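You operate a simulated robot arm through the tools that you are given. There is no shell and no other tool.

You run a simulated robot arm. Do the job below in one go: nothing can be reset, and whatever is moved stays where it is left.

TASK
Grind a heap of pepper into the purple bowl as the recipe card says.
Fine: set the mill's slider first; open the green switch to grind and shut it after. Where these are worked on the way, their far stop is far enough and under half their travel is too little: green switch.

The check looks at the end state, three seconds after you hand in, the way a careful person would. Anything else that was tipped, shoved, dropped, spilled or broken makes it a failure.

THE ROBOT
A 6-joint arm with a two-finger gripper, fixed in place. Base frame: the origin is at the foot of the arm, x ahead of it, y to its left, z up. Lengths are in mm, angles in rad, forces in N, time in s.
It reaches about 1298 mm from its shoulder. Its first joint turns from -2.601 to 2.601 rad. Payload 1.57 kg.
The TCP is the grasp point between the finger pads, 21 mm short of the fingertips. In the tool frame z runs along the fingers and y along their closing line. Largest opening 70 mm; the body of the gripper starts 50 mm behind the TCP.
Orientation is told as [roll, pitch, yaw] about the base's x, y, z axes, in that order, counted from this pose: with the fingers straight down and closing along the base's y, the tool's x points along the base's -x, its y along +y and its z along -z.

THE INTERFACE
- The arm moves only by the tool step_arm. Its argument "commands" is a list of rows, each a list of 3 entries, a list of its own where there are three numbers: the shift along the tool's x, y, z in mm, then the turn, a rotation vector about the tool's x, y, z in rad, then the gripper command, from -1 (fully open) to 1 (shut), values between in proportion. In form: [[[dx, dy, dz], [ax, ay, az], hand], ...]. A call has 1 to 20 rows; each row shifts and turns the commanded pose from where the row before left it, along the tool's axes as they then stand. A row lasts 0.2 s, in which the tool goes at most 50 mm and 0.15 rad; a call with a longer step from one row to the next is refused whole, and so is a gripper value outside its range. Where a pose cannot be reached the arm comes as near as it can. A force on the tool above 60 N (or 10 N above the force at the start of the call, whichever is more), or a blocked arm, ends the call early, and 0.2 s more pass. The fingers move at their own pace and stop on an object; they squeeze with about 30 N. The grip force told is the motor's: it shows also when the fingers shut on nothing. Time passes only in rows, and 0.2 s behind the last, so rows that do not move let the fingers close. It gives the time, the measured TCP pose, the force on the tool (base axes), the opening and the grip force at its end, in the units of the frame above (readings bear some noise), with the torque about the TCP (base axes, N m) and any sound that the robot's microphone picked up.
- Cameras (640 x 400 px; columns grow to the right, rows downward): "scene" is fixed at [221.8, 502.9, 1720.5]; the picture's right is [-0.95, -0.32, 0.00], its down [-0.14, 0.41, -0.90] and it looks along [0.29, -0.85, -0.44] (base axes); focal length 372 px, centre (320, 200). "wrist" rides on the gripper at [79, 4, -81] in the tool frame; the picture's right is [-0.05, 1.00, 0.00], its down [-0.67, -0.04, -0.74] and it looks along [-0.74, -0.04, 0.67] (tool axes); focal length 256 px, centre (320, 200). There is no depth. A picture from a camera that has moved, and an enlarged one, comes with that camera's place and axes in the base frame and with its lens.
- capture(camera): a new picture of that camera. No time passes.
- raise_lower(by): slides the trunk up (or, below 0, down) by that many mm; the arm rides with it, the base frame stays. It gives what a move gives, with no picture.
- inspect(camera, box): a new picture of the part [left, top, right, bottom] of that camera's present view, enlarged. No time passes.
- finish_job(): hands the job in; it is judged then, once.

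Nothing tells you positions but the pictures and the camera data. Unless the task says otherwise, let go and move clear before handing in.

The tools are called after "Request:" by a JSON object that holds its "api" and its "payload". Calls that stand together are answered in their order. step_arm: Moves the arm, as the interface text tells. Its arguments: {"type":"object","properties":{"commands":{"type":"array","items":{"type":"array"}}},"required":["commands"]} The other tools are called the same way: raise_lower (by) slides the trunk up or down; capture (camera) takes a picture; inspect (camera, box) takes an enlarged picture of a part of a camera's view; finish_job () hands the job in.

At the start:

```text
clock: 0.0
ee_pos: [242.8, -528.2, 1233.8]
tcp_rot: [0.0, 0.0, 0.001]
force: [-0.5, -0.1, 0.2]
wrist_torque: [0.03, -0.02, 0.02]
grip_width: 70.1
gripper_force: 0.0
trunk travel left (down, up): [-915.0, 55.0]
```

scene: 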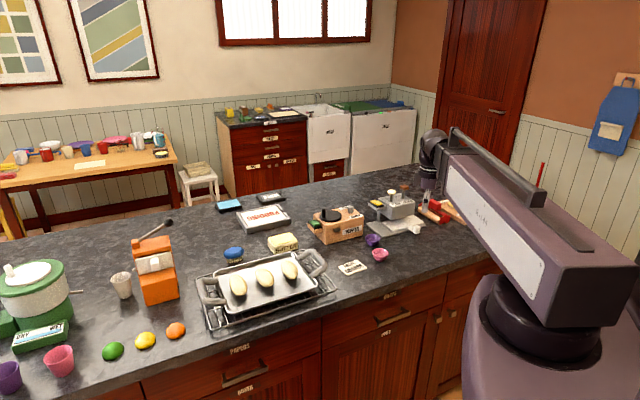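
wrist: 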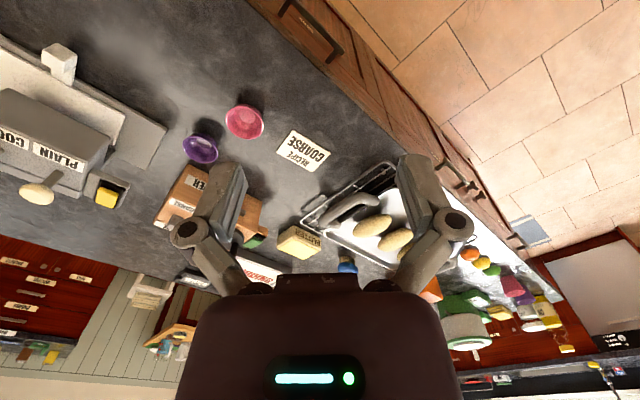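

I see a counter with a wooden mill (labelled POWER / PEPPER?), a recipe card, and small bowls near it. I'll zoom in on them before planning.

Request:
{"api": "inspect", "payload": {"camera": "scene", "box": [290, 170, 480, 289]}}

Request:
{"api": "inspect", "payload": {"camera": "scene", "box": [300, 195, 400, 258]}}

Request:
{"api": "inspect", "payload": {"camera": "wrist", "box": [140, 80, 340, 205]}}

Request:
{"api": "inspect", "payload": {"camera": "wrist", "box": [0, 30, 240, 260]}}

Request:
{"api": "inspect", "payload": {"camera": "scene", "box": [90, 200, 220, 320]}}

```text
3.36 times, centred on (385, 230) of scene
camera zoom: at [221.8, 502.9, 1720.5], right [-0.95, -0.32, 0.0], down [-0.14, 0.41, -0.9], along [0.29, -0.85, -0.44], focal length 1250 px, centre (102, 101)
```

zoom: 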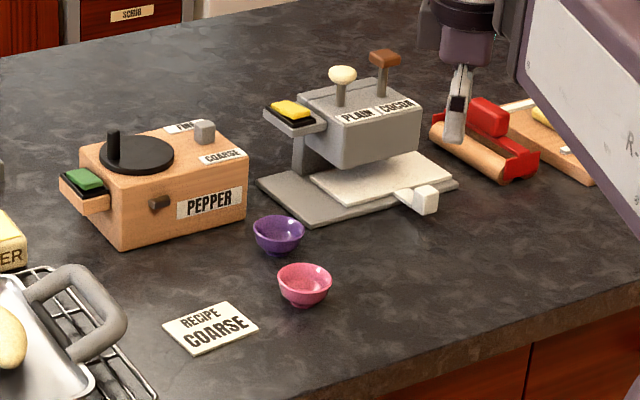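

```text
6.35 times, centred on (350, 226) of scene
camera zoom: at [221.8, 502.9, 1720.5], right [-0.95, -0.32, 0.0], down [-0.14, 0.41, -0.9], along [0.29, -0.85, -0.44], focal length 2360 px, centre (130, 32)
```

zoom: 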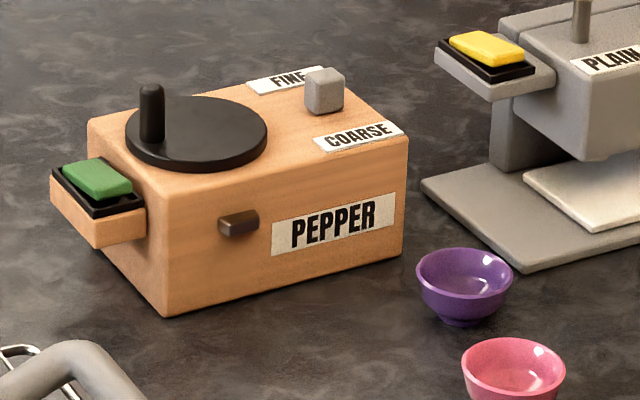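

```text
3.20 times, centred on (240, 142) of wrist
camera zoom: at [162.5, -523.8, 1314.2], right [0.05, 1.0, 0.0], down [0.67, -0.04, 0.74], along [0.74, -0.04, -0.67], focal length 819 px, centre (576, 384)
```

zoom: 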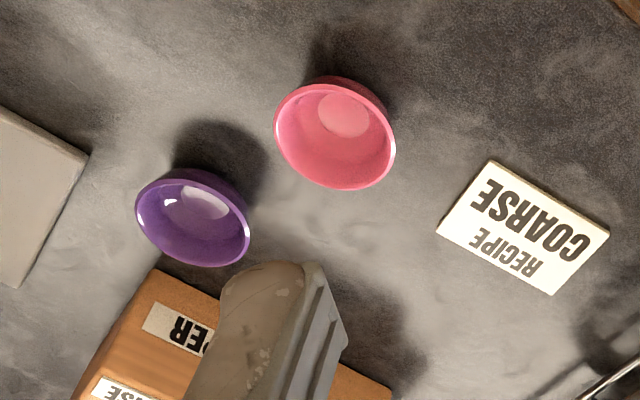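

```text
1.74 times, centred on (120, 145) of wrist
camera zoom: at [162.5, -523.8, 1314.2], right [0.05, 1.0, 0.0], down [0.67, -0.04, 0.74], along [0.74, -0.04, -0.67], focal length 445 px, centre (668, 296)
```

zoom: 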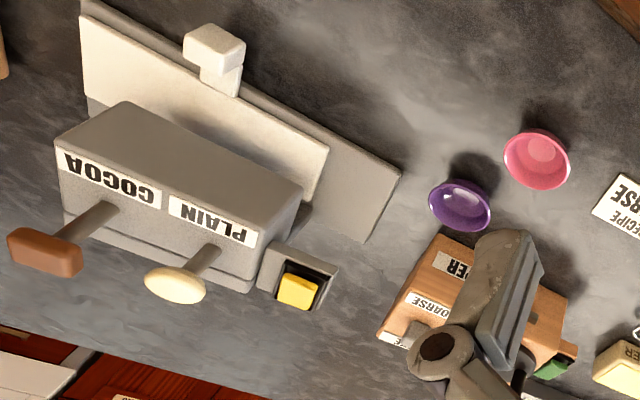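

```text
3.33 times, centred on (155, 260) of scene
camera zoom: at [221.8, 502.9, 1720.5], right [-0.95, -0.32, 0.0], down [-0.14, 0.41, -0.9], along [0.29, -0.85, -0.44], focal length 1239 px, centre (870, 0)
```

zoom: 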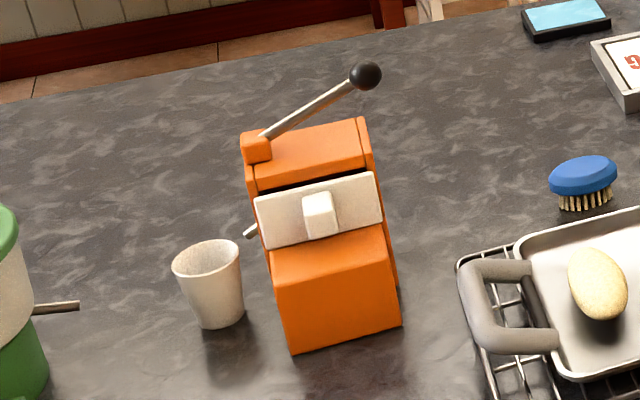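

The card says COARSE. The PEPPER mill has a grey slider on top between FINE and COARSE, a green switch on its side tray, and a spout on the front. I put the mill near (580,-770) and the purple bowl near (430,-755), with the counter at z≈910. Next I'll move the wrist camera to look at the mill from its front.

Request:
{"api": "step_arm", "payload": {"commands": [[[-31.2, -12, 14], [0, 0, 0], -1], [[-31.2, -12, 14], [0, 0, 0], -1], [[-31.2, -12, 14], [0, 0, 0], -1], [[-31.2, -12, 14], [0, 0, 0], -1], [[-31.2, -12, 14], [0, 0, 0], -1], [[-31.2, -12, 14], [0, 0, 0], -1], [[0, 0, 0], [0, 0, 0.131], -1], [[0, 0, 0], [0, 0, 0.131], -1], [[0, 0, 0], [0, 0, 0.131], -1], [[0, 0, 0], [0, 0, 0.131], -1], [[0, 0, 0], [0, 0, 0.131], -1], [[0, 0, 0], [0, 0, 0.131], -1]]}}

Request:
{"api": "capture", "payload": {"camera": "wrist"}}

Request:
{"api": "capture", "payload": {"camera": "scene"}}

```text
clock: 2.6
ee_pos: [430.0, -600.4, 1234.2]
tcp_rot: [0.002, 0.0, -0.789]
force: [-1.5, -0.1, -0.9]
wrist_torque: [0.03, 0.02, 0.0]
grip_width: 70.0
gripper_force: 0.1
out of reach, approached as far as the arm can: row 1, 2, 3, 4, 5, 6
trunk travel left (down, up): [-915.0, 55.0]
```

```text
taken
camera wrist: at [376.5, -540.7, 1314.1], right [0.75, 0.67, 0.0], down [0.44, -0.5, 0.74], along [0.5, -0.56, -0.67], focal length 256 px, centre (320, 200)
```

wrist: 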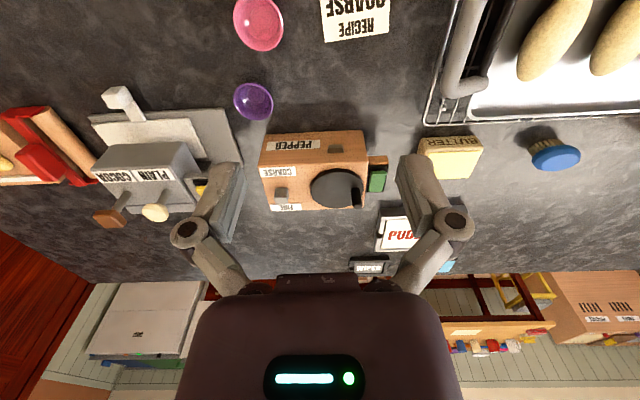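

```text
taken
```

scene: 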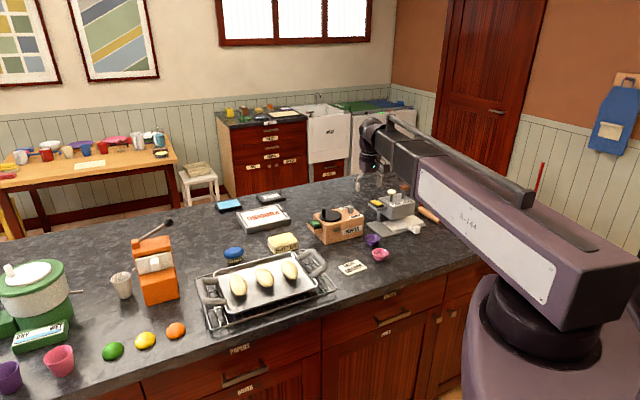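

The mill, bowls and card are in view. The arm can't reach lower with the trunk at this height, so I'll lower the trunk somewhat and look again.

Request:
{"api": "raise_lower", "payload": {"by": -100}}

Request:
{"api": "capture", "payload": {"camera": "wrist"}}

Request:
{"api": "inspect", "payload": {"camera": "wrist", "box": [200, 40, 440, 240]}}

```text
clock: 3.9
ee_pos: [429.4, -600.2, 1133.6]
tcp_rot: [-0.001, 0.0, -0.786]
force: [-0.1, 0.1, 0.5]
wrist_torque: [0.0, -0.01, -0.01]
grip_width: 70.1
gripper_force: 0.1
trunk travel left (down, up): [-815.0, 155.0]
```

```text
taken
camera wrist: at [376.3, -540.8, 1214.2], right [0.74, 0.67, 0.0], down [0.45, -0.5, 0.74], along [0.5, -0.55, -0.67], focal length 256 px, centre (320, 200)
```

wrist: 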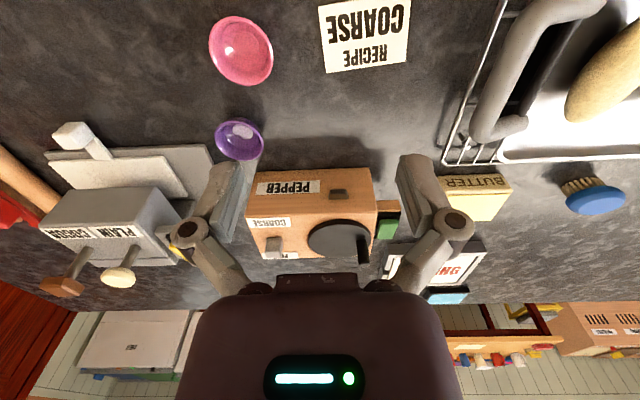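

```text
2.00 times, centred on (320, 140) of wrist
camera zoom: at [376.3, -540.8, 1214.2], right [0.74, 0.67, 0.0], down [0.45, -0.5, 0.74], along [0.5, -0.55, -0.67], focal length 512 px, centre (320, 320)
```

zoom: 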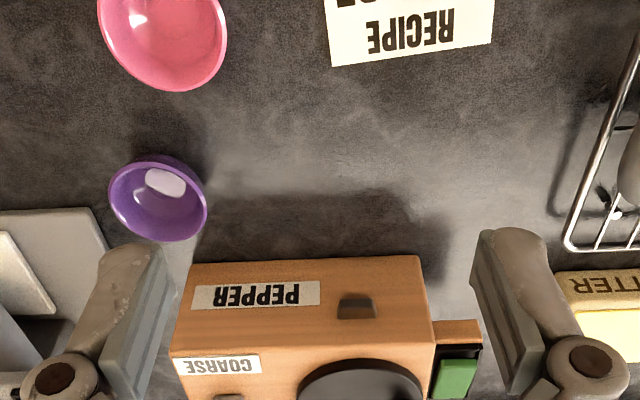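

Triangulated, the counter is at z≈917, the mill's front face runs from (481,-805) to (602,-680), and the spout is at about (565,-711,973). I'll lower the trunk further and then view the top from close up.

Request:
{"api": "raise_lower", "payload": {"by": -120}}

Request:
{"api": "step_arm", "payload": {"commands": [[[-20, -5, -40], [0, 0, 0], -1], [[-20, -5, -40], [0, 0, 0], -1], [[-20, -5, -40], [0, 0, 0], -1], [[-20, -5, 0], [0, 0, 0], -1]]}}

Request:
{"api": "capture", "payload": {"camera": "wrist"}}

```text
clock: 5.4
ee_pos: [429.7, -599.4, 1014.6]
tcp_rot: [0.0, 0.0, -0.786]
force: [0.1, 0.2, -0.1]
wrist_torque: [0.01, -0.03, 0.01]
grip_width: 70.0
gripper_force: 0.0
trunk travel left (down, up): [-695.0, 275.0]
```

```text
clock: 6.4
ee_pos: [472.6, -670.7, 1012.4]
tcp_rot: [-0.001, 0.0, -0.786]
force: [0.5, 0.5, -1.3]
wrist_torque: [-0.01, -0.01, -0.01]
grip_width: 69.9
gripper_force: 0.1
out of reach, approached as far as the arm can: row 1, 2, 3
trunk travel left (down, up): [-695.0, 275.0]
```

```text
taken
camera wrist: at [419.0, -612.1, 1094.0], right [0.74, 0.67, 0.0], down [0.45, -0.5, 0.74], along [0.5, -0.55, -0.67], focal length 256 px, centre (320, 200)
```

wrist: 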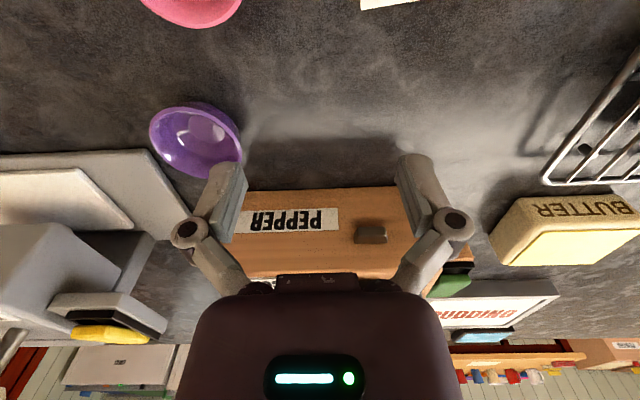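

The TCP height didn't change with arm moves, so the trunk seems to be what sets z. I'll raise it a bit for a look at the mill's top and test a small z move and a small tilt with the arm.

Request:
{"api": "raise_lower", "payload": {"by": 110}}

Request:
{"api": "step_arm", "payload": {"commands": [[[-20, 0, 0], [0, 0, 0], -1], [[-20, 0, 0], [0, 0, 0], -1], [[-20, 0, 0], [0, 0, 0], -1], [[0, 0, -10], [0, 0, 0], -1]]}}

Request:
{"api": "capture", "payload": {"camera": "wrist"}}

Request:
{"api": "inspect", "payload": {"camera": "wrist", "box": [220, 120, 420, 300]}}

```text
clock: 7.8
ee_pos: [472.3, -670.1, 1123.7]
tcp_rot: [-0.001, 0.0, -0.786]
force: [0.2, -0.5, 0.0]
wrist_torque: [-0.01, 0.05, 0.05]
grip_width: 70.1
gripper_force: 0.0
trunk travel left (down, up): [-805.0, 165.0]
```

```text
clock: 8.8
ee_pos: [515.9, -712.6, 1122.7]
tcp_rot: [-0.001, -0.001, -0.788]
force: [0.4, -0.3, 0.0]
wrist_torque: [0.01, 0.01, -0.01]
grip_width: 70.2
gripper_force: 0.1
out of reach, approached as far as the arm can: row 4
trunk travel left (down, up): [-805.0, 165.0]
```

```text
taken
camera wrist: at [461.4, -653.9, 1204.4], right [0.74, 0.67, 0.0], down [0.45, -0.5, 0.75], along [0.5, -0.55, -0.67], focal length 256 px, centre (320, 200)
```

wrist: 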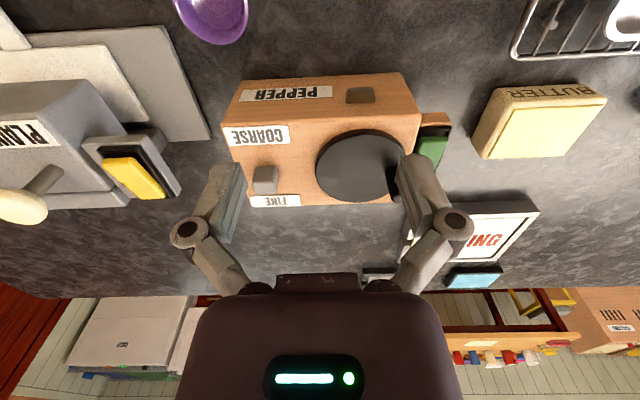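

```text
2.22 times, centred on (320, 210) of wrist
camera zoom: at [461.4, -653.9, 1204.4], right [0.74, 0.67, 0.0], down [0.45, -0.5, 0.75], along [0.5, -0.55, -0.67], focal length 569 px, centre (320, 178)
```

zoom: 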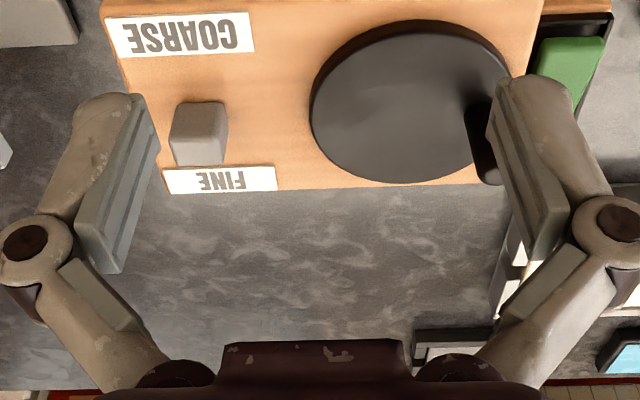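

The slider knob sits at the FINE end and must go to the front (COARSE) end. I'll zoom in further on the knob, switch and spout to get their positions.

Request:
{"api": "inspect", "payload": {"camera": "wrist", "box": [220, 110, 320, 215]}}

Request:
{"api": "inspect", "payload": {"camera": "wrist", "box": [320, 70, 460, 170]}}

Request:
{"api": "inspect", "payload": {"camera": "scene", "box": [305, 200, 370, 245]}}

```text
3.81 times, centred on (270, 162) of wrist
camera zoom: at [461.4, -653.9, 1204.4], right [0.74, 0.67, 0.0], down [0.45, -0.5, 0.75], along [0.5, -0.55, -0.67], focal length 975 px, centre (510, 343)
```

zoom: 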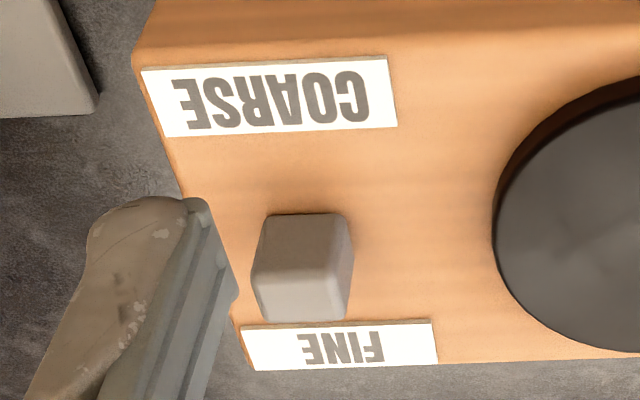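

```text
4.00 times, centred on (390, 120) of wrist
camera zoom: at [461.4, -653.9, 1204.4], right [0.74, 0.67, 0.0], down [0.45, -0.5, 0.75], along [0.5, -0.55, -0.67], focal length 1024 px, centre (40, 520)
```

zoom: 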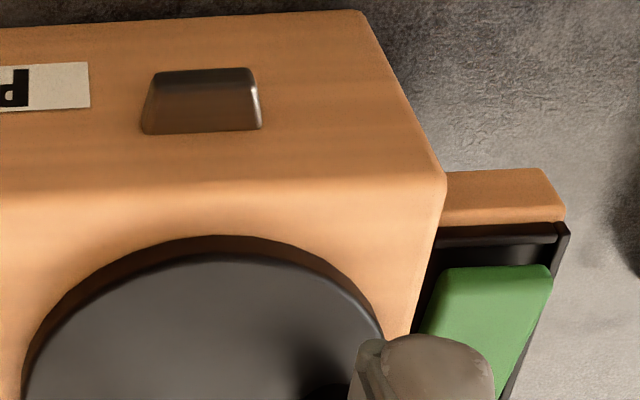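

```text
8.89 times, centred on (338, 222) of scene
camera zoom: at [221.8, 502.9, 1720.5], right [-0.95, -0.32, 0.0], down [-0.14, 0.41, -0.9], along [0.29, -0.85, -0.44], focal length 3305 px, centre (164, 0)
```

zoom: 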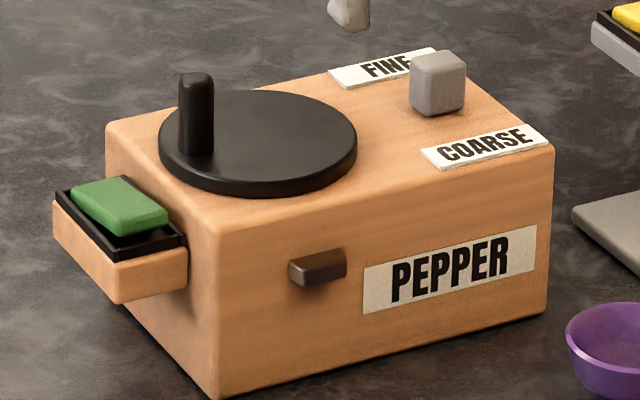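

The knob top is near (538,-813,1034), the mill top is z≈1012, and the knob travels along the mill's depth. I'll test whether the gripper can tilt, which would also give a steeper view.

Request:
{"api": "step_arm", "payload": {"commands": [[[0, 0, 0], [0, 0.1, 0], -1]]}}

```text
clock: 9.2
ee_pos: [514.6, -713.7, 1123.9]
tcp_rot: [-0.001, 0.101, -0.788]
force: [-0.5, 0.4, -0.4]
wrist_torque: [0.01, 0.0, 0.02]
grip_width: 69.6
gripper_force: 0.1
trunk travel left (down, up): [-805.0, 165.0]
```

Tilting works. I'll tilt further so the camera looks almost straight down on the mill.

Request:
{"api": "step_arm", "payload": {"commands": [[[0, 0, 0], [0, 0.12, 0], -1], [[0, 0, 0], [0, 0.12, 0], -1], [[0, 0, 0], [0, 0.12, 0], -1], [[0, 0, 0], [0, 0.12, 0], -1], [[0, 0, 0], [0, 0.12, 0], -1]]}}

Request:
{"api": "capture", "payload": {"camera": "wrist"}}

```text
clock: 10.4
ee_pos: [514.9, -713.1, 1142.0]
tcp_rot: [-0.001, 0.449, -0.788]
force: [0.1, 0.3, -0.4]
wrist_torque: [0.01, 0.0, 0.01]
grip_width: 69.8
gripper_force: 0.1
out of reach, approached as far as the arm can: row 1, 2, 3, 4, 5
trunk travel left (down, up): [-805.0, 165.0]
```

```text
taken
camera wrist: at [491.6, -684.6, 1248.9], right [0.74, 0.67, -0.03], down [0.63, -0.68, 0.38], along [0.24, -0.3, -0.92], focal length 256 px, centre (320, 200)
```

wrist: 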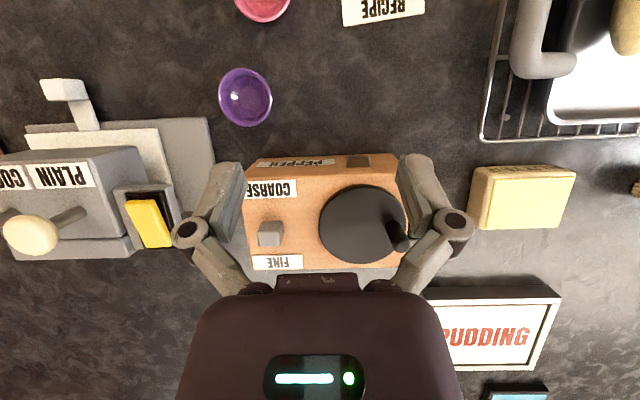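

Good near-vertical view. I'll shift along the mill toward the green switch to see it unobstructed.

Request:
{"api": "inspect", "payload": {"camera": "wrist", "box": [230, 145, 330, 275]}}

Request:
{"api": "step_arm", "payload": {"commands": [[[0, 30, 0], [0, 0, 0], -1], [[0, 30, 0], [0, 0, 0], -1], [[0, 30, 0], [0, 0, 0], -1]]}}

Request:
{"api": "capture", "payload": {"camera": "wrist"}}

Request:
{"api": "inspect", "payload": {"camera": "wrist", "box": [260, 120, 420, 270]}}

```text
3.08 times, centred on (280, 210) of wrist
camera zoom: at [491.6, -684.6, 1248.9], right [0.74, 0.67, -0.03], down [0.63, -0.68, 0.38], along [0.24, -0.3, -0.92], focal length 788 px, centre (443, 169)
```

zoom: 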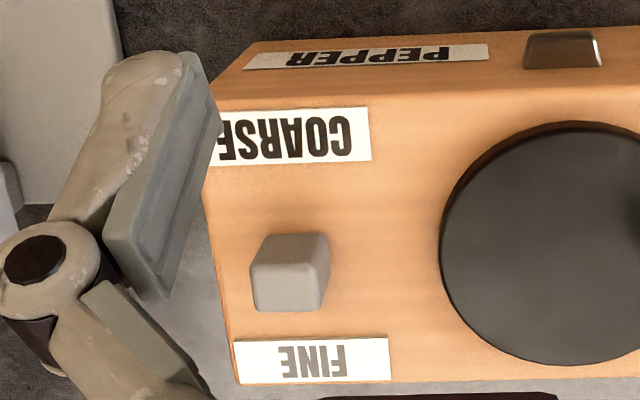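

```text
clock: 11.2
ee_pos: [578.1, -649.6, 1141.1]
tcp_rot: [-0.004, 0.442, -0.788]
force: [-0.2, 0.1, -0.5]
wrist_torque: [0.0, 0.04, 0.01]
grip_width: 69.9
gripper_force: 0.1
trunk travel left (down, up): [-805.0, 165.0]
```

```text
taken
camera wrist: at [555.4, -620.2, 1248.1], right [0.74, 0.67, -0.03], down [0.63, -0.68, 0.39], along [0.24, -0.3, -0.92], focal length 256 px, centre (320, 200)
```

wrist: 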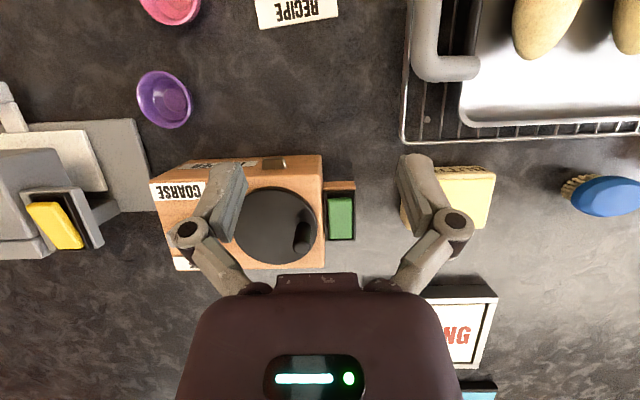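

```text
2.67 times, centred on (340, 195) of wrist
camera zoom: at [555.4, -620.2, 1248.1], right [0.74, 0.67, -0.03], down [0.63, -0.68, 0.39], along [0.24, -0.3, -0.92], focal length 683 px, centre (267, 213)
```

zoom: 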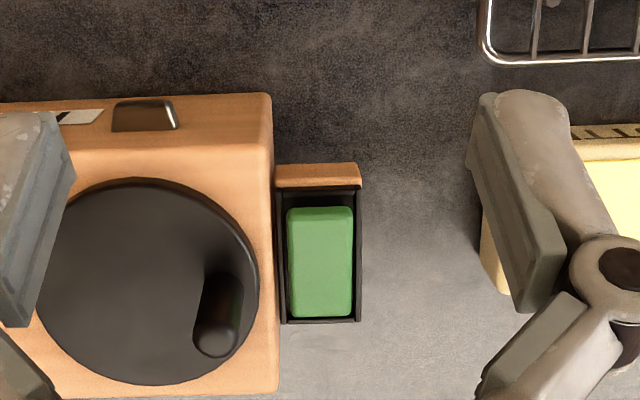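

The green switch looks like a rocker (or short slider) in a black frame on the mill's end. I'll zoom to tell which, and compare with the yellow one.

Request:
{"api": "inspect", "payload": {"camera": "scene", "box": [308, 215, 328, 234]}}

Request:
{"api": "inspect", "payload": {"camera": "wrist", "box": [315, 170, 370, 250]}}

Request:
{"api": "inspect", "payload": {"camera": "wrist", "box": [10, 180, 110, 260]}}

Request:
{"api": "inspect", "payload": {"camera": "scene", "box": [365, 195, 390, 215]}}

```text
16.00 times, centred on (318, 224) of scene
camera zoom: at [221.8, 502.9, 1720.5], right [-0.95, -0.32, 0.0], down [-0.14, 0.41, -0.9], along [0.29, -0.85, -0.44], focal length 5948 px, centre (352, -192)
```

zoom: 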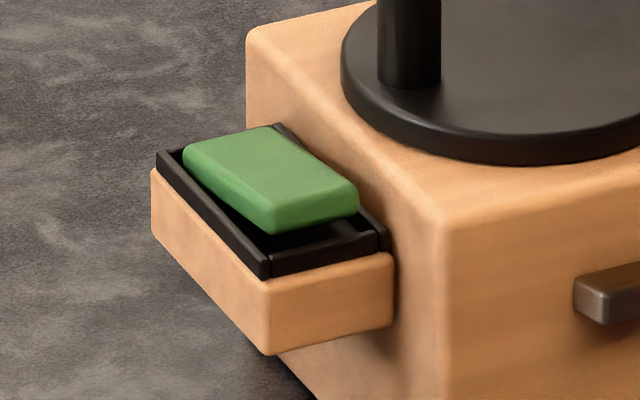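

```text
5.00 times, centred on (342, 210) of wrist
camera zoom: at [555.4, -620.2, 1248.1], right [0.74, 0.67, -0.03], down [0.63, -0.68, 0.39], along [0.24, -0.3, -0.92], focal length 1280 px, centre (208, 150)
```

zoom: 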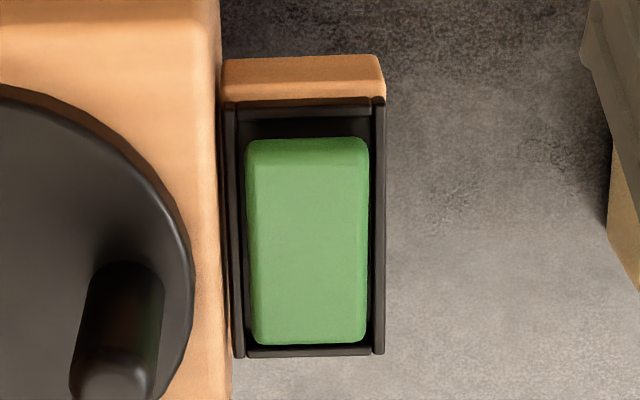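

```text
5.00 times, centred on (60, 220) of wrist
camera zoom: at [555.4, -620.2, 1248.1], right [0.74, 0.67, -0.03], down [0.63, -0.68, 0.39], along [0.24, -0.3, -0.92], focal length 1280 px, centre (1620, 100)
```

zoom: 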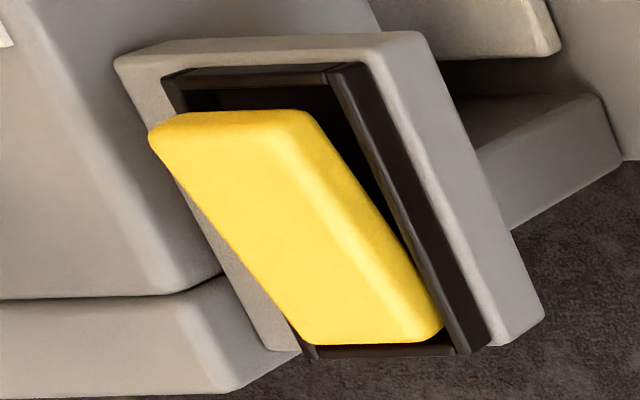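

```text
16.00 times, centred on (378, 205) of scene
camera zoom: at [221.8, 502.9, 1720.5], right [-0.95, -0.32, 0.0], down [-0.14, 0.41, -0.9], along [0.29, -0.85, -0.44], focal length 5948 px, centre (-600, 120)
```

zoom: 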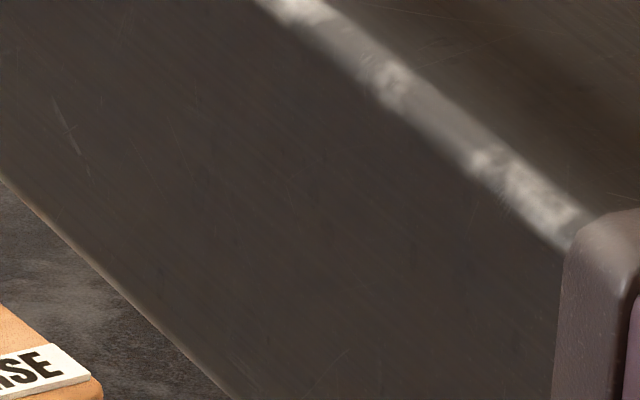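

The switch is a rocker: its front end is up and its back end is pressed down. Next I'll level the tool, back off in front of the mill and look at the spout and bowl up close.

Request:
{"api": "step_arm", "payload": {"commands": [[[0, 0, 0], [0, -0.147, 0], -1], [[0, 0, 0], [0, -0.147, 0], -1], [[0, 0, 0], [0, -0.147, 0], -1], [[28.4, -18.3, 0], [0, 0, 0], -1], [[28.4, -18.3, 0], [0, 0, 0], -1], [[28.4, -18.3, 0], [0, 0, 0], -1]]}}

Request:
{"api": "raise_lower", "payload": {"by": -90}}

Request:
{"api": "capture", "payload": {"camera": "wrist"}}

Request:
{"api": "inspect", "payload": {"camera": "wrist", "box": [300, 120, 440, 240]}}

Request:
{"api": "inspect", "payload": {"camera": "wrist", "box": [150, 40, 290, 160]}}

```text
clock: 12.7
ee_pos: [477.8, -627.8, 1123.9]
tcp_rot: [-0.001, 0.008, -0.787]
force: [-0.9, -0.5, 0.2]
wrist_torque: [0.0, -0.03, -0.04]
grip_width: 70.3
gripper_force: 0.0
out of reach, approached as far as the arm can: row 1, 2, 4
trunk travel left (down, up): [-805.0, 165.0]
```

```text
clock: 13.9
ee_pos: [478.7, -628.4, 1033.9]
tcp_rot: [-0.001, 0.007, -0.786]
force: [-0.2, 0.1, -0.3]
wrist_torque: [0.01, -0.05, -0.04]
grip_width: 69.9
gripper_force: 0.1
trunk travel left (down, up): [-715.0, 255.0]
```

```text
taken
camera wrist: at [426.1, -569.1, 1114.8], right [0.74, 0.67, 0.0], down [0.45, -0.5, 0.74], along [0.49, -0.55, -0.67], focal length 256 px, centre (320, 200)
```

wrist: 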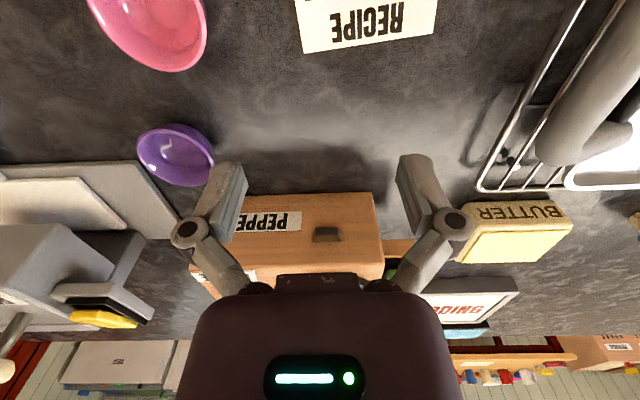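

```text
3.33 times, centred on (370, 180) of wrist
camera zoom: at [426.1, -569.1, 1114.8], right [0.74, 0.67, 0.0], down [0.45, -0.5, 0.74], along [0.49, -0.55, -0.67], focal length 853 px, centre (153, 267)
```

zoom: 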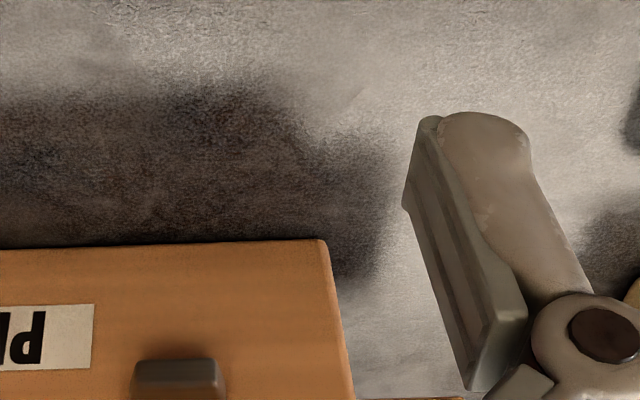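

```text
3.33 times, centred on (220, 100) of wrist
camera zoom: at [426.1, -569.1, 1114.8], right [0.74, 0.67, 0.0], down [0.45, -0.5, 0.74], along [0.49, -0.55, -0.67], focal length 853 px, centre (653, 533)
```

zoom: 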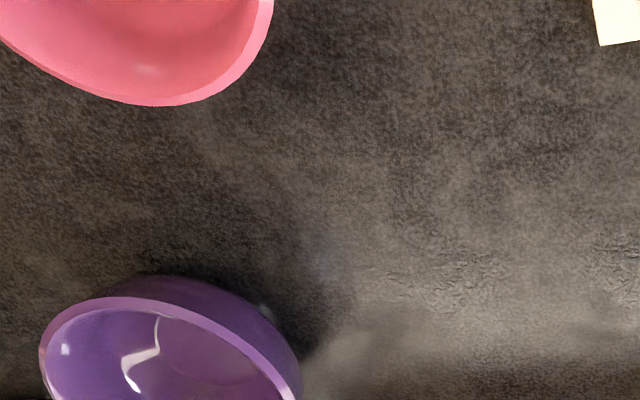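

The spout projects about 12 mm from the front face, around T=124 mm along it. I want better bowl and counter heights, so I'll view the bowl unobstructed from two trunk heights.

Request:
{"api": "step_arm", "payload": {"commands": [[[23.7, -38.5, 0], [0, 0, 0], -1], [[23.7, -38.5, 0], [0, 0, 0], -1], [[23.7, -38.5, 0], [0, 0, 0], -1]]}}

Request:
{"api": "capture", "payload": {"camera": "wrist"}}

Request:
{"api": "inspect", "payload": {"camera": "wrist", "box": [240, 60, 400, 220]}}

Request:
{"api": "raise_lower", "payload": {"by": 100}}

Request:
{"api": "capture", "payload": {"camera": "wrist"}}

Request:
{"api": "inspect", "payload": {"camera": "wrist", "box": [240, 60, 400, 220]}}

```text
clock: 14.7
ee_pos: [347.8, -658.5, 1034.9]
tcp_rot: [-0.002, 0.007, -0.786]
force: [0.1, 0.1, -0.6]
wrist_torque: [-0.02, -0.02, 0.0]
grip_width: 70.0
gripper_force: 0.1
trunk travel left (down, up): [-715.0, 255.0]
```

```text
taken
camera wrist: at [294.4, -600.3, 1114.8], right [0.74, 0.67, 0.0], down [0.45, -0.5, 0.74], along [0.49, -0.55, -0.67], focal length 256 px, centre (320, 200)
```

wrist: 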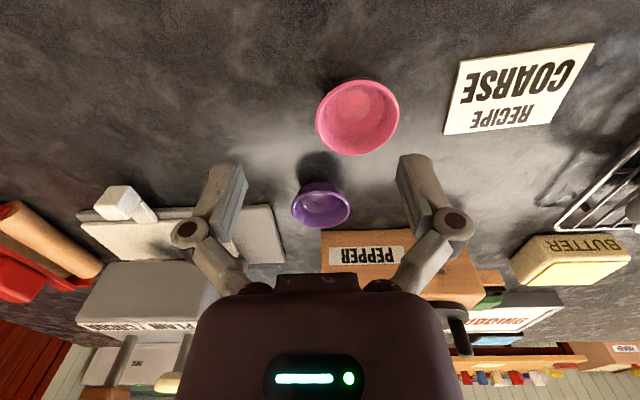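

```text
2.50 times, centred on (320, 140) of wrist
camera zoom: at [294.4, -600.3, 1114.8], right [0.74, 0.67, 0.0], down [0.45, -0.5, 0.74], along [0.49, -0.55, -0.67], focal length 640 px, centre (320, 350)
```

zoom: 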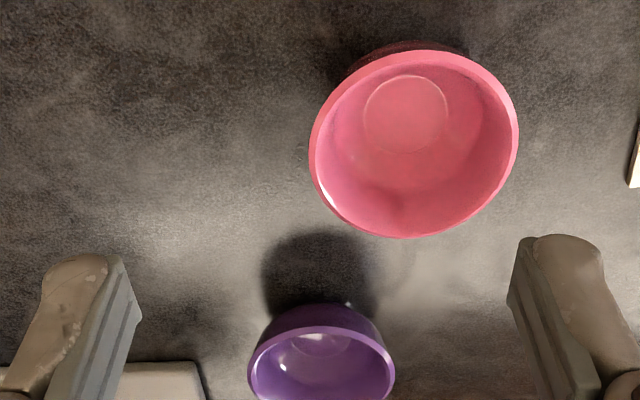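

```text
clock: 16.0
ee_pos: [348.0, -659.6, 1133.7]
tcp_rot: [-0.002, 0.008, -0.786]
force: [1.3, 0.5, 0.1]
wrist_torque: [0.01, -0.01, 0.01]
grip_width: 70.3
gripper_force: 0.0
trunk travel left (down, up): [-815.0, 155.0]
```

```text
taken
camera wrist: at [295.2, -600.4, 1214.7], right [0.74, 0.67, 0.0], down [0.45, -0.5, 0.74], along [0.49, -0.55, -0.67], focal length 256 px, centre (320, 200)
```

wrist: 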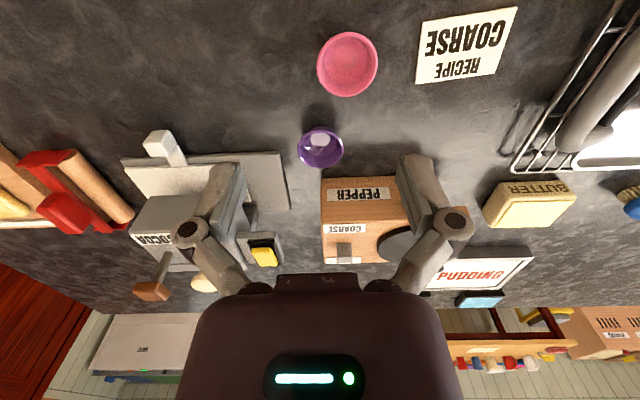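

```text
2.50 times, centred on (320, 140) of wrist
camera zoom: at [295.2, -600.4, 1214.7], right [0.74, 0.67, 0.0], down [0.45, -0.5, 0.74], along [0.49, -0.55, -0.67], focal length 640 px, centre (320, 350)
```

zoom: 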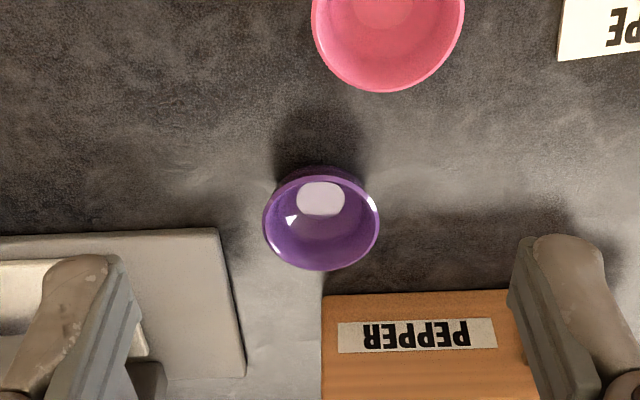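

From the two-height stereo, the purple bowl's rim centre is at (424,-745), its diameter is about 59 mm and its rim is at z≈949; the counter is at ≈915. I'll go above the bowl and check centring before the grasp.

Request:
{"api": "step_arm", "payload": {"commands": [[[-38.1, -2.07, 0], [0, 0, 0], -1], [[-38.1, -2.07, 0], [0, 0, 0], -1], [[-38.1, -2.07, 0], [0, 0, 0], -1]]}}

Request:
{"api": "raise_lower", "payload": {"by": -140}}

Request:
{"api": "capture", "payload": {"camera": "wrist"}}

Request:
{"api": "capture", "payload": {"camera": "scene"}}

```text
clock: 16.8
ee_pos: [424.3, -743.8, 1133.0]
tcp_rot: [-0.003, 0.01, -0.785]
force: [1.1, -0.8, -0.1]
wrist_torque: [0.0, 0.02, 0.01]
grip_width: 70.1
gripper_force: 0.1
trunk travel left (down, up): [-815.0, 155.0]
```

```text
clock: 18.5
ee_pos: [424.0, -742.8, 994.3]
tcp_rot: [-0.002, 0.009, -0.786]
force: [-0.3, -0.2, -0.1]
wrist_torque: [-0.01, 0.03, 0.01]
grip_width: 70.3
gripper_force: 0.0
trunk travel left (down, up): [-675.0, 295.0]
```

```text
taken
camera wrist: at [370.2, -684.2, 1074.8], right [0.74, 0.67, 0.0], down [0.45, -0.5, 0.74], along [0.49, -0.55, -0.67], focal length 256 px, centre (320, 200)
```

wrist: 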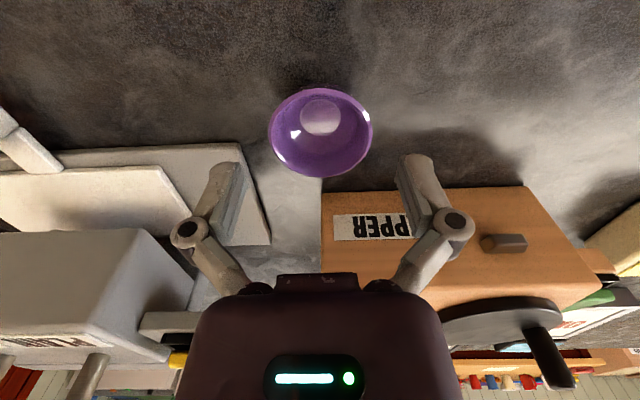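

```text
taken
```

scene: 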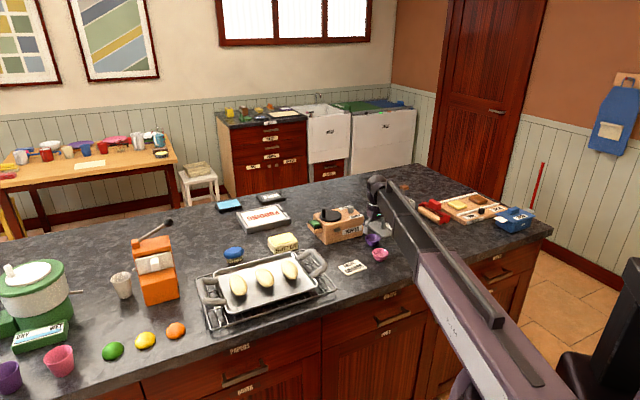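

The bowl is centred between the fingers, at most 3 mm further forward. I'll nudge and lower around it.

Request:
{"api": "step_arm", "payload": {"commands": [[[-3, 0.3, 0], [0, 0, 0], -1]]}}

Request:
{"api": "raise_lower", "payload": {"by": -25}}

Request:
{"api": "capture", "payload": {"camera": "wrist"}}

```text
clock: 18.9
ee_pos: [425.7, -744.9, 993.8]
tcp_rot: [-0.003, 0.007, -0.785]
force: [-0.1, -0.7, 0.1]
wrist_torque: [-0.01, 0.0, -0.01]
grip_width: 69.9
gripper_force: 0.0
trunk travel left (down, up): [-675.0, 295.0]
```

```text
clock: 19.6
ee_pos: [425.1, -743.8, 968.3]
tcp_rot: [-0.001, 0.006, -0.786]
force: [-0.2, -0.7, 0.5]
wrist_torque: [0.03, -0.01, -0.02]
grip_width: 70.0
gripper_force: 0.0
trunk travel left (down, up): [-650.0, 320.0]
```

```text
taken
camera wrist: at [372.5, -686.0, 1049.7], right [0.74, 0.67, 0.0], down [0.45, -0.5, 0.74], along [0.49, -0.55, -0.67], focal length 256 px, centre (320, 200)
```

wrist: 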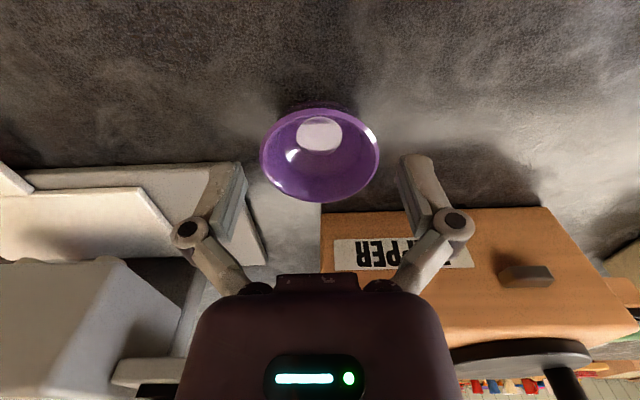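

Well centred. Lowering to grasp height and closing.

Request:
{"api": "raise_lower", "payload": {"by": -21}}

Request:
{"api": "step_arm", "payload": {"commands": [[[0, 0, 0], [0, 0, 0], -0.6], [[0, 0, 0], [0, 0, 0], -0.3], [[0, 0, 0], [0, 0, 0], 0.3], [[0, 0, 0], [0, 0, 0], 1], [[0, 0, 0], [0, 0, 0], 1]]}}

Request:
{"api": "capture", "payload": {"camera": "wrist"}}

```text
clock: 20.3
ee_pos: [424.9, -744.5, 946.5]
tcp_rot: [-0.001, 0.008, -0.784]
force: [0.0, 0.8, -0.4]
wrist_torque: [-0.01, 0.02, 0.02]
grip_width: 69.8
gripper_force: 0.1
trunk travel left (down, up): [-629.0, 341.0]
```

```text
clock: 21.5
ee_pos: [425.2, -744.4, 948.0]
tcp_rot: [-0.002, 0.007, -0.786]
force: [0.6, -2.8, 6.4]
wrist_torque: [-0.11, 0.02, 0.0]
grip_width: 58.1
gripper_force: 30.4
trunk travel left (down, up): [-629.0, 341.0]
```

```text
taken
camera wrist: at [372.3, -685.9, 1029.0], right [0.74, 0.67, 0.0], down [0.45, -0.5, 0.74], along [0.49, -0.55, -0.67], focal length 256 px, centre (320, 200)
```

wrist: 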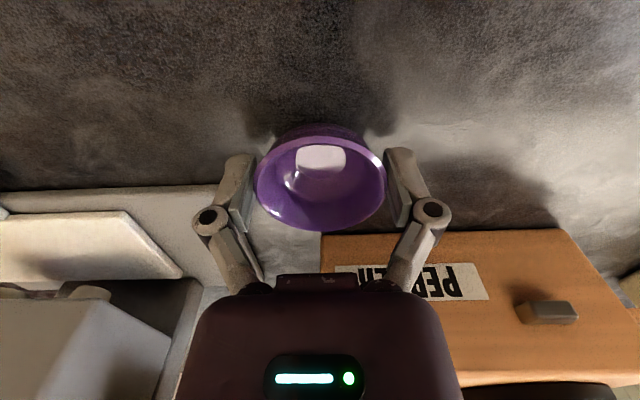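

The bowl is gripped (58 mm). I'll lift it slightly and carry it along the mill front to opposite the spout.

Request:
{"api": "raise_lower", "payload": {"by": 12}}

Request:
{"api": "step_arm", "payload": {"commands": [[[0, 20, 0], [0, 0, 0], 1], [[0, 25, 0], [0, 0, 0], 1], [[0, 25, 0], [0, 0, 0], 1], [[0, 25, 0], [0, 0, 0], 1], [[0, 24, 0], [0, 0, 0], 1]]}}

Request:
{"api": "capture", "payload": {"camera": "wrist"}}

Request:
{"api": "inspect", "payload": {"camera": "scene", "box": [300, 195, 400, 258]}}

```text
clock: 22.1
ee_pos: [424.8, -744.9, 958.9]
tcp_rot: [-0.002, 0.007, -0.785]
force: [0.5, 0.5, -0.2]
wrist_torque: [0.0, -0.03, 0.04]
grip_width: 58.4
gripper_force: 30.0
trunk travel left (down, up): [-641.0, 329.0]
```

```text
clock: 23.3
ee_pos: [510.1, -660.8, 959.4]
tcp_rot: [-0.002, 0.005, -0.786]
force: [0.8, -0.3, 0.0]
wrist_torque: [0.0, 0.01, -0.03]
grip_width: 58.3
gripper_force: 29.7
trunk travel left (down, up): [-641.0, 329.0]
```

```text
taken
camera wrist: at [457.2, -601.4, 1040.7], right [0.74, 0.67, 0.0], down [0.45, -0.5, 0.74], along [0.49, -0.55, -0.67], focal length 256 px, centre (320, 200)
```

wrist: 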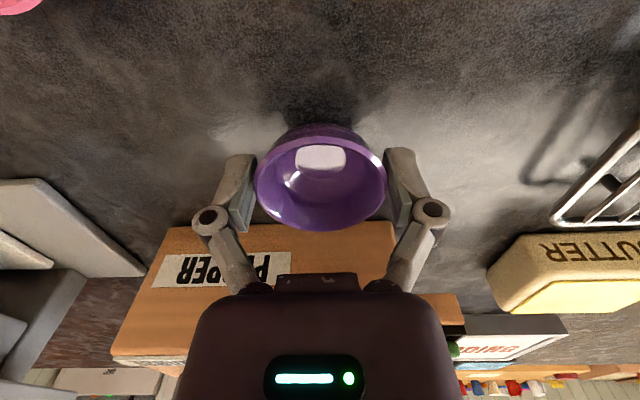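

```text
6.35 times, centred on (350, 226) of scene
camera zoom: at [221.8, 502.9, 1720.5], right [-0.95, -0.32, 0.0], down [-0.14, 0.41, -0.9], along [0.29, -0.85, -0.44], focal length 2360 px, centre (130, 32)
```

zoom: 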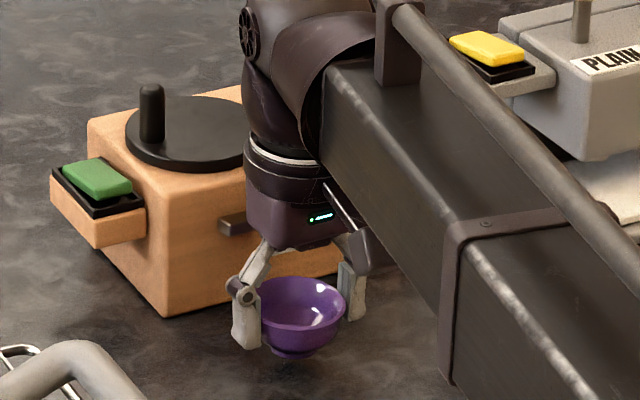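

Aligned opposite the spout, about 79 mm out from the mill face. I'll lower it to just above the counter and move in toward the spout in stages.

Request:
{"api": "raise_lower", "payload": {"by": -10}}

Request:
{"api": "step_arm", "payload": {"commands": [[[-15, 0, 0], [0, 0, 0], 1], [[-15, 0, 0], [0, 0, 0], 1], [[-8, 0, 0], [0, 0, 0], 1]]}}

Request:
{"api": "capture", "payload": {"camera": "wrist"}}

Request:
{"api": "inspect", "payload": {"camera": "scene", "box": [300, 195, 400, 258]}}

```text
clock: 23.9
ee_pos: [509.7, -661.0, 949.8]
tcp_rot: [-0.002, 0.006, -0.786]
force: [0.0, 0.3, 0.1]
wrist_torque: [-0.02, 0.01, 0.02]
grip_width: 57.9
gripper_force: 30.1
trunk travel left (down, up): [-631.0, 339.0]
```

```text
clock: 24.7
ee_pos: [537.5, -688.1, 950.1]
tcp_rot: [-0.004, 0.007, -0.785]
force: [0.2, 0.7, -1.2]
wrist_torque: [0.02, -0.01, 0.03]
grip_width: 58.3
gripper_force: 30.3
trunk travel left (down, up): [-631.0, 339.0]
```

```text
taken
camera wrist: at [483.7, -629.2, 1030.7], right [0.74, 0.67, 0.0], down [0.45, -0.5, 0.74], along [0.49, -0.55, -0.67], focal length 256 px, centre (320, 200)
```

wrist: 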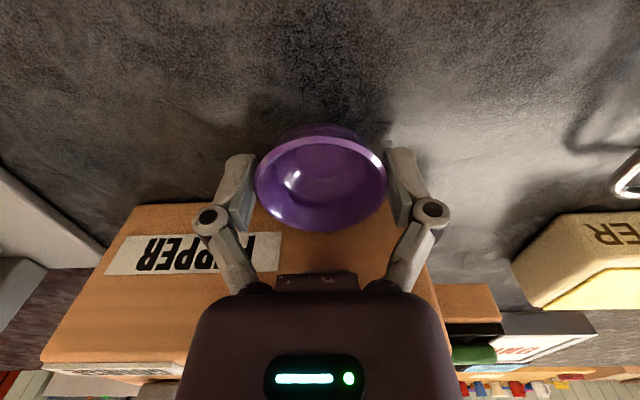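

```text
6.35 times, centred on (350, 226) of scene
camera zoom: at [221.8, 502.9, 1720.5], right [-0.95, -0.32, 0.0], down [-0.14, 0.41, -0.9], along [0.29, -0.85, -0.44], focal length 2360 px, centre (130, 32)
```

zoom: 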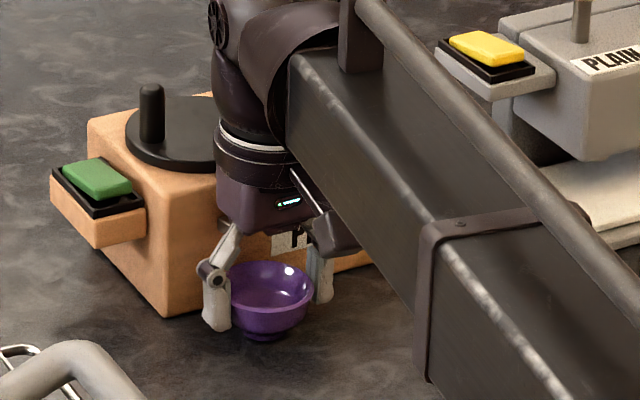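

About 15 mm gap remains between the bowl rim and the mill face by the latest estimate. Moving in another 9 mm.

Request:
{"api": "step_arm", "payload": {"commands": [[[-5, 0, 0], [0, 0, 0], 1], [[-4, 0, 0], [0, 0, 0], 1]]}}

Request:
{"api": "inspect", "payload": {"camera": "wrist", "box": [180, 110, 460, 285]}}

Request:
{"api": "inspect", "payload": {"camera": "scene", "box": [325, 220, 360, 255]}}

```text
clock: 25.3
ee_pos: [543.0, -693.0, 949.7]
tcp_rot: [0.0, 0.01, -0.784]
force: [-5.2, 5.3, -4.8]
wrist_torque: [-0.23, -0.28, -0.01]
grip_width: 58.0
gripper_force: 30.2
trunk travel left (down, up): [-631.0, 339.0]
```

```text
2.29 times, centred on (320, 198) of wrist
camera zoom: at [489.3, -634.3, 1031.0], right [0.74, 0.67, 0.0], down [0.45, -0.5, 0.74], along [0.49, -0.55, -0.67], focal length 585 px, centre (320, 206)
```

zoom: 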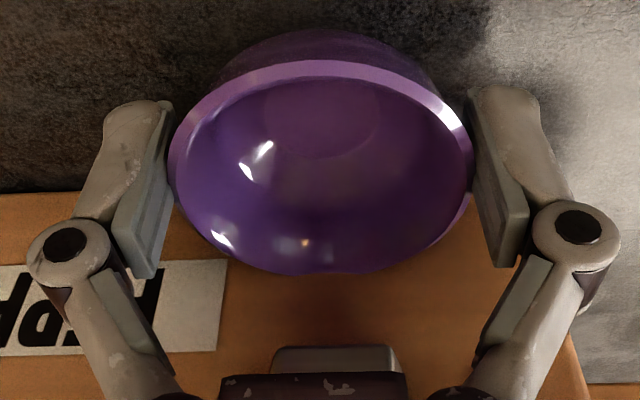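

```text
11.43 times, centred on (342, 238) of scene
camera zoom: at [221.8, 502.9, 1720.5], right [-0.95, -0.32, 0.0], down [-0.14, 0.41, -0.9], along [0.29, -0.85, -0.44], focal length 4249 px, centre (63, -229)
```

zoom: 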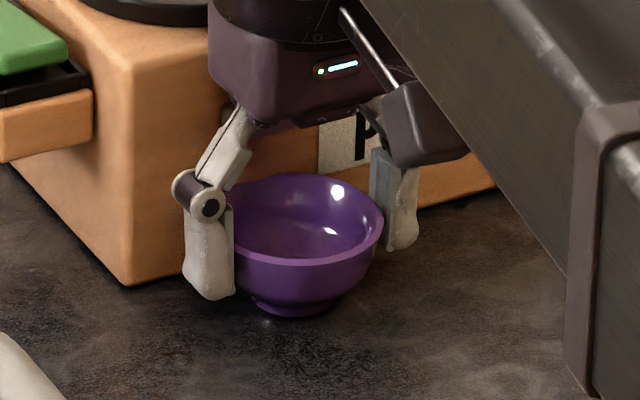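

I felt ~7 N. The torque puts the contact at the gripper body, so it's touching the spout, not the bowl touching the mill. I'll back off 2 mm, set the bowl down and release. Then I'll regrip with the gripper leaning away from the mill and finish the placement.

Request:
{"api": "step_arm", "payload": {"commands": [[[2.5, 0, 0], [0, 0, 0], 1]]}}

Request:
{"api": "raise_lower", "payload": {"by": -2}}

Request:
{"api": "step_arm", "payload": {"commands": [[[0, 0, 0], [0, 0, 0], 0.4], [[0, 0, 0], [0, 0, 0], -0.7], [[0, 0, 0], [0, 0, 0], -1], [[0, 0, 0], [0, 0, 0], -1], [[0, 0, 0], [0, -0.12, 0], -1], [[0, 0, 0], [0, -0.12, 0], -1], [[0, 0, 0], [0, -0.12, 0], -1]]}}

Request:
{"api": "capture", "payload": {"camera": "wrist"}}

Request:
{"api": "inspect", "payload": {"camera": "scene", "box": [305, 195, 375, 255]}}

```text
clock: 25.7
ee_pos: [541.8, -692.4, 950.9]
tcp_rot: [-0.002, 0.006, -0.785]
force: [0.2, 0.1, 0.0]
wrist_torque: [-0.01, 0.0, 0.0]
grip_width: 58.1
gripper_force: 29.8
trunk travel left (down, up): [-631.0, 339.0]
```

```text
clock: 26.2
ee_pos: [542.2, -692.9, 949.5]
tcp_rot: [-0.001, 0.004, -0.785]
force: [7.8, -9.0, 20.8]
wrist_torque: [0.14, -0.4, -0.21]
grip_width: 58.2
gripper_force: 30.0
trunk travel left (down, up): [-629.0, 341.0]
```

```text
clock: 27.8
ee_pos: [541.4, -690.9, 959.5]
tcp_rot: [-0.004, -0.356, -0.784]
force: [0.3, -0.3, 0.1]
wrist_torque: [-0.01, -0.02, 0.0]
grip_width: 70.0
gripper_force: 0.1
out of reach, approached as far as the arm can: row 6, 7
trunk travel left (down, up): [-629.0, 341.0]
```

```text
taken
camera wrist: at [470.8, -615.8, 1007.2], right [0.74, 0.67, 0.02], down [0.24, -0.28, 0.93], along [0.63, -0.69, -0.37], focal length 256 px, centre (320, 200)
```

wrist: 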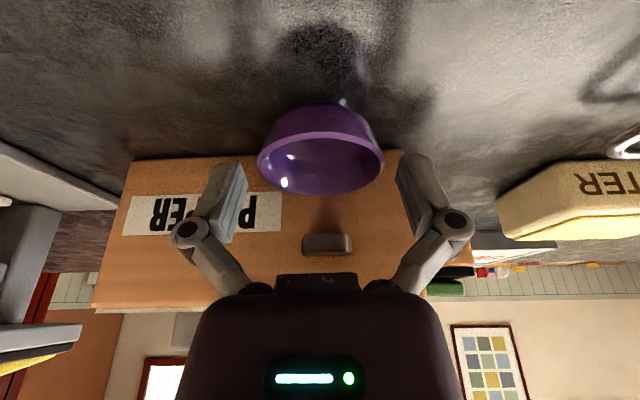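

```text
6.67 times, centred on (340, 225) of scene
camera zoom: at [221.8, 502.9, 1720.5], right [-0.95, -0.32, 0.0], down [-0.14, 0.41, -0.9], along [0.29, -0.85, -0.44], focal length 2478 px, centre (187, 33)
```

zoom: 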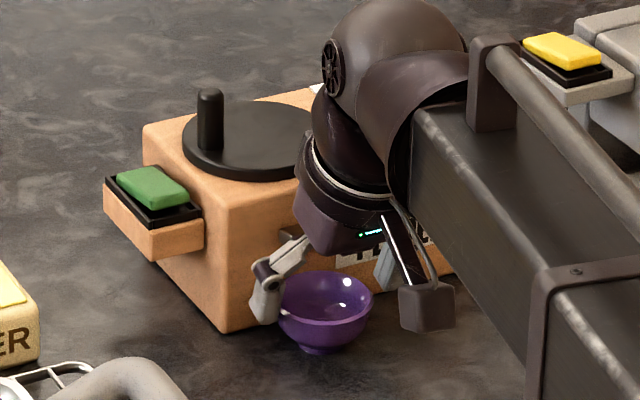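

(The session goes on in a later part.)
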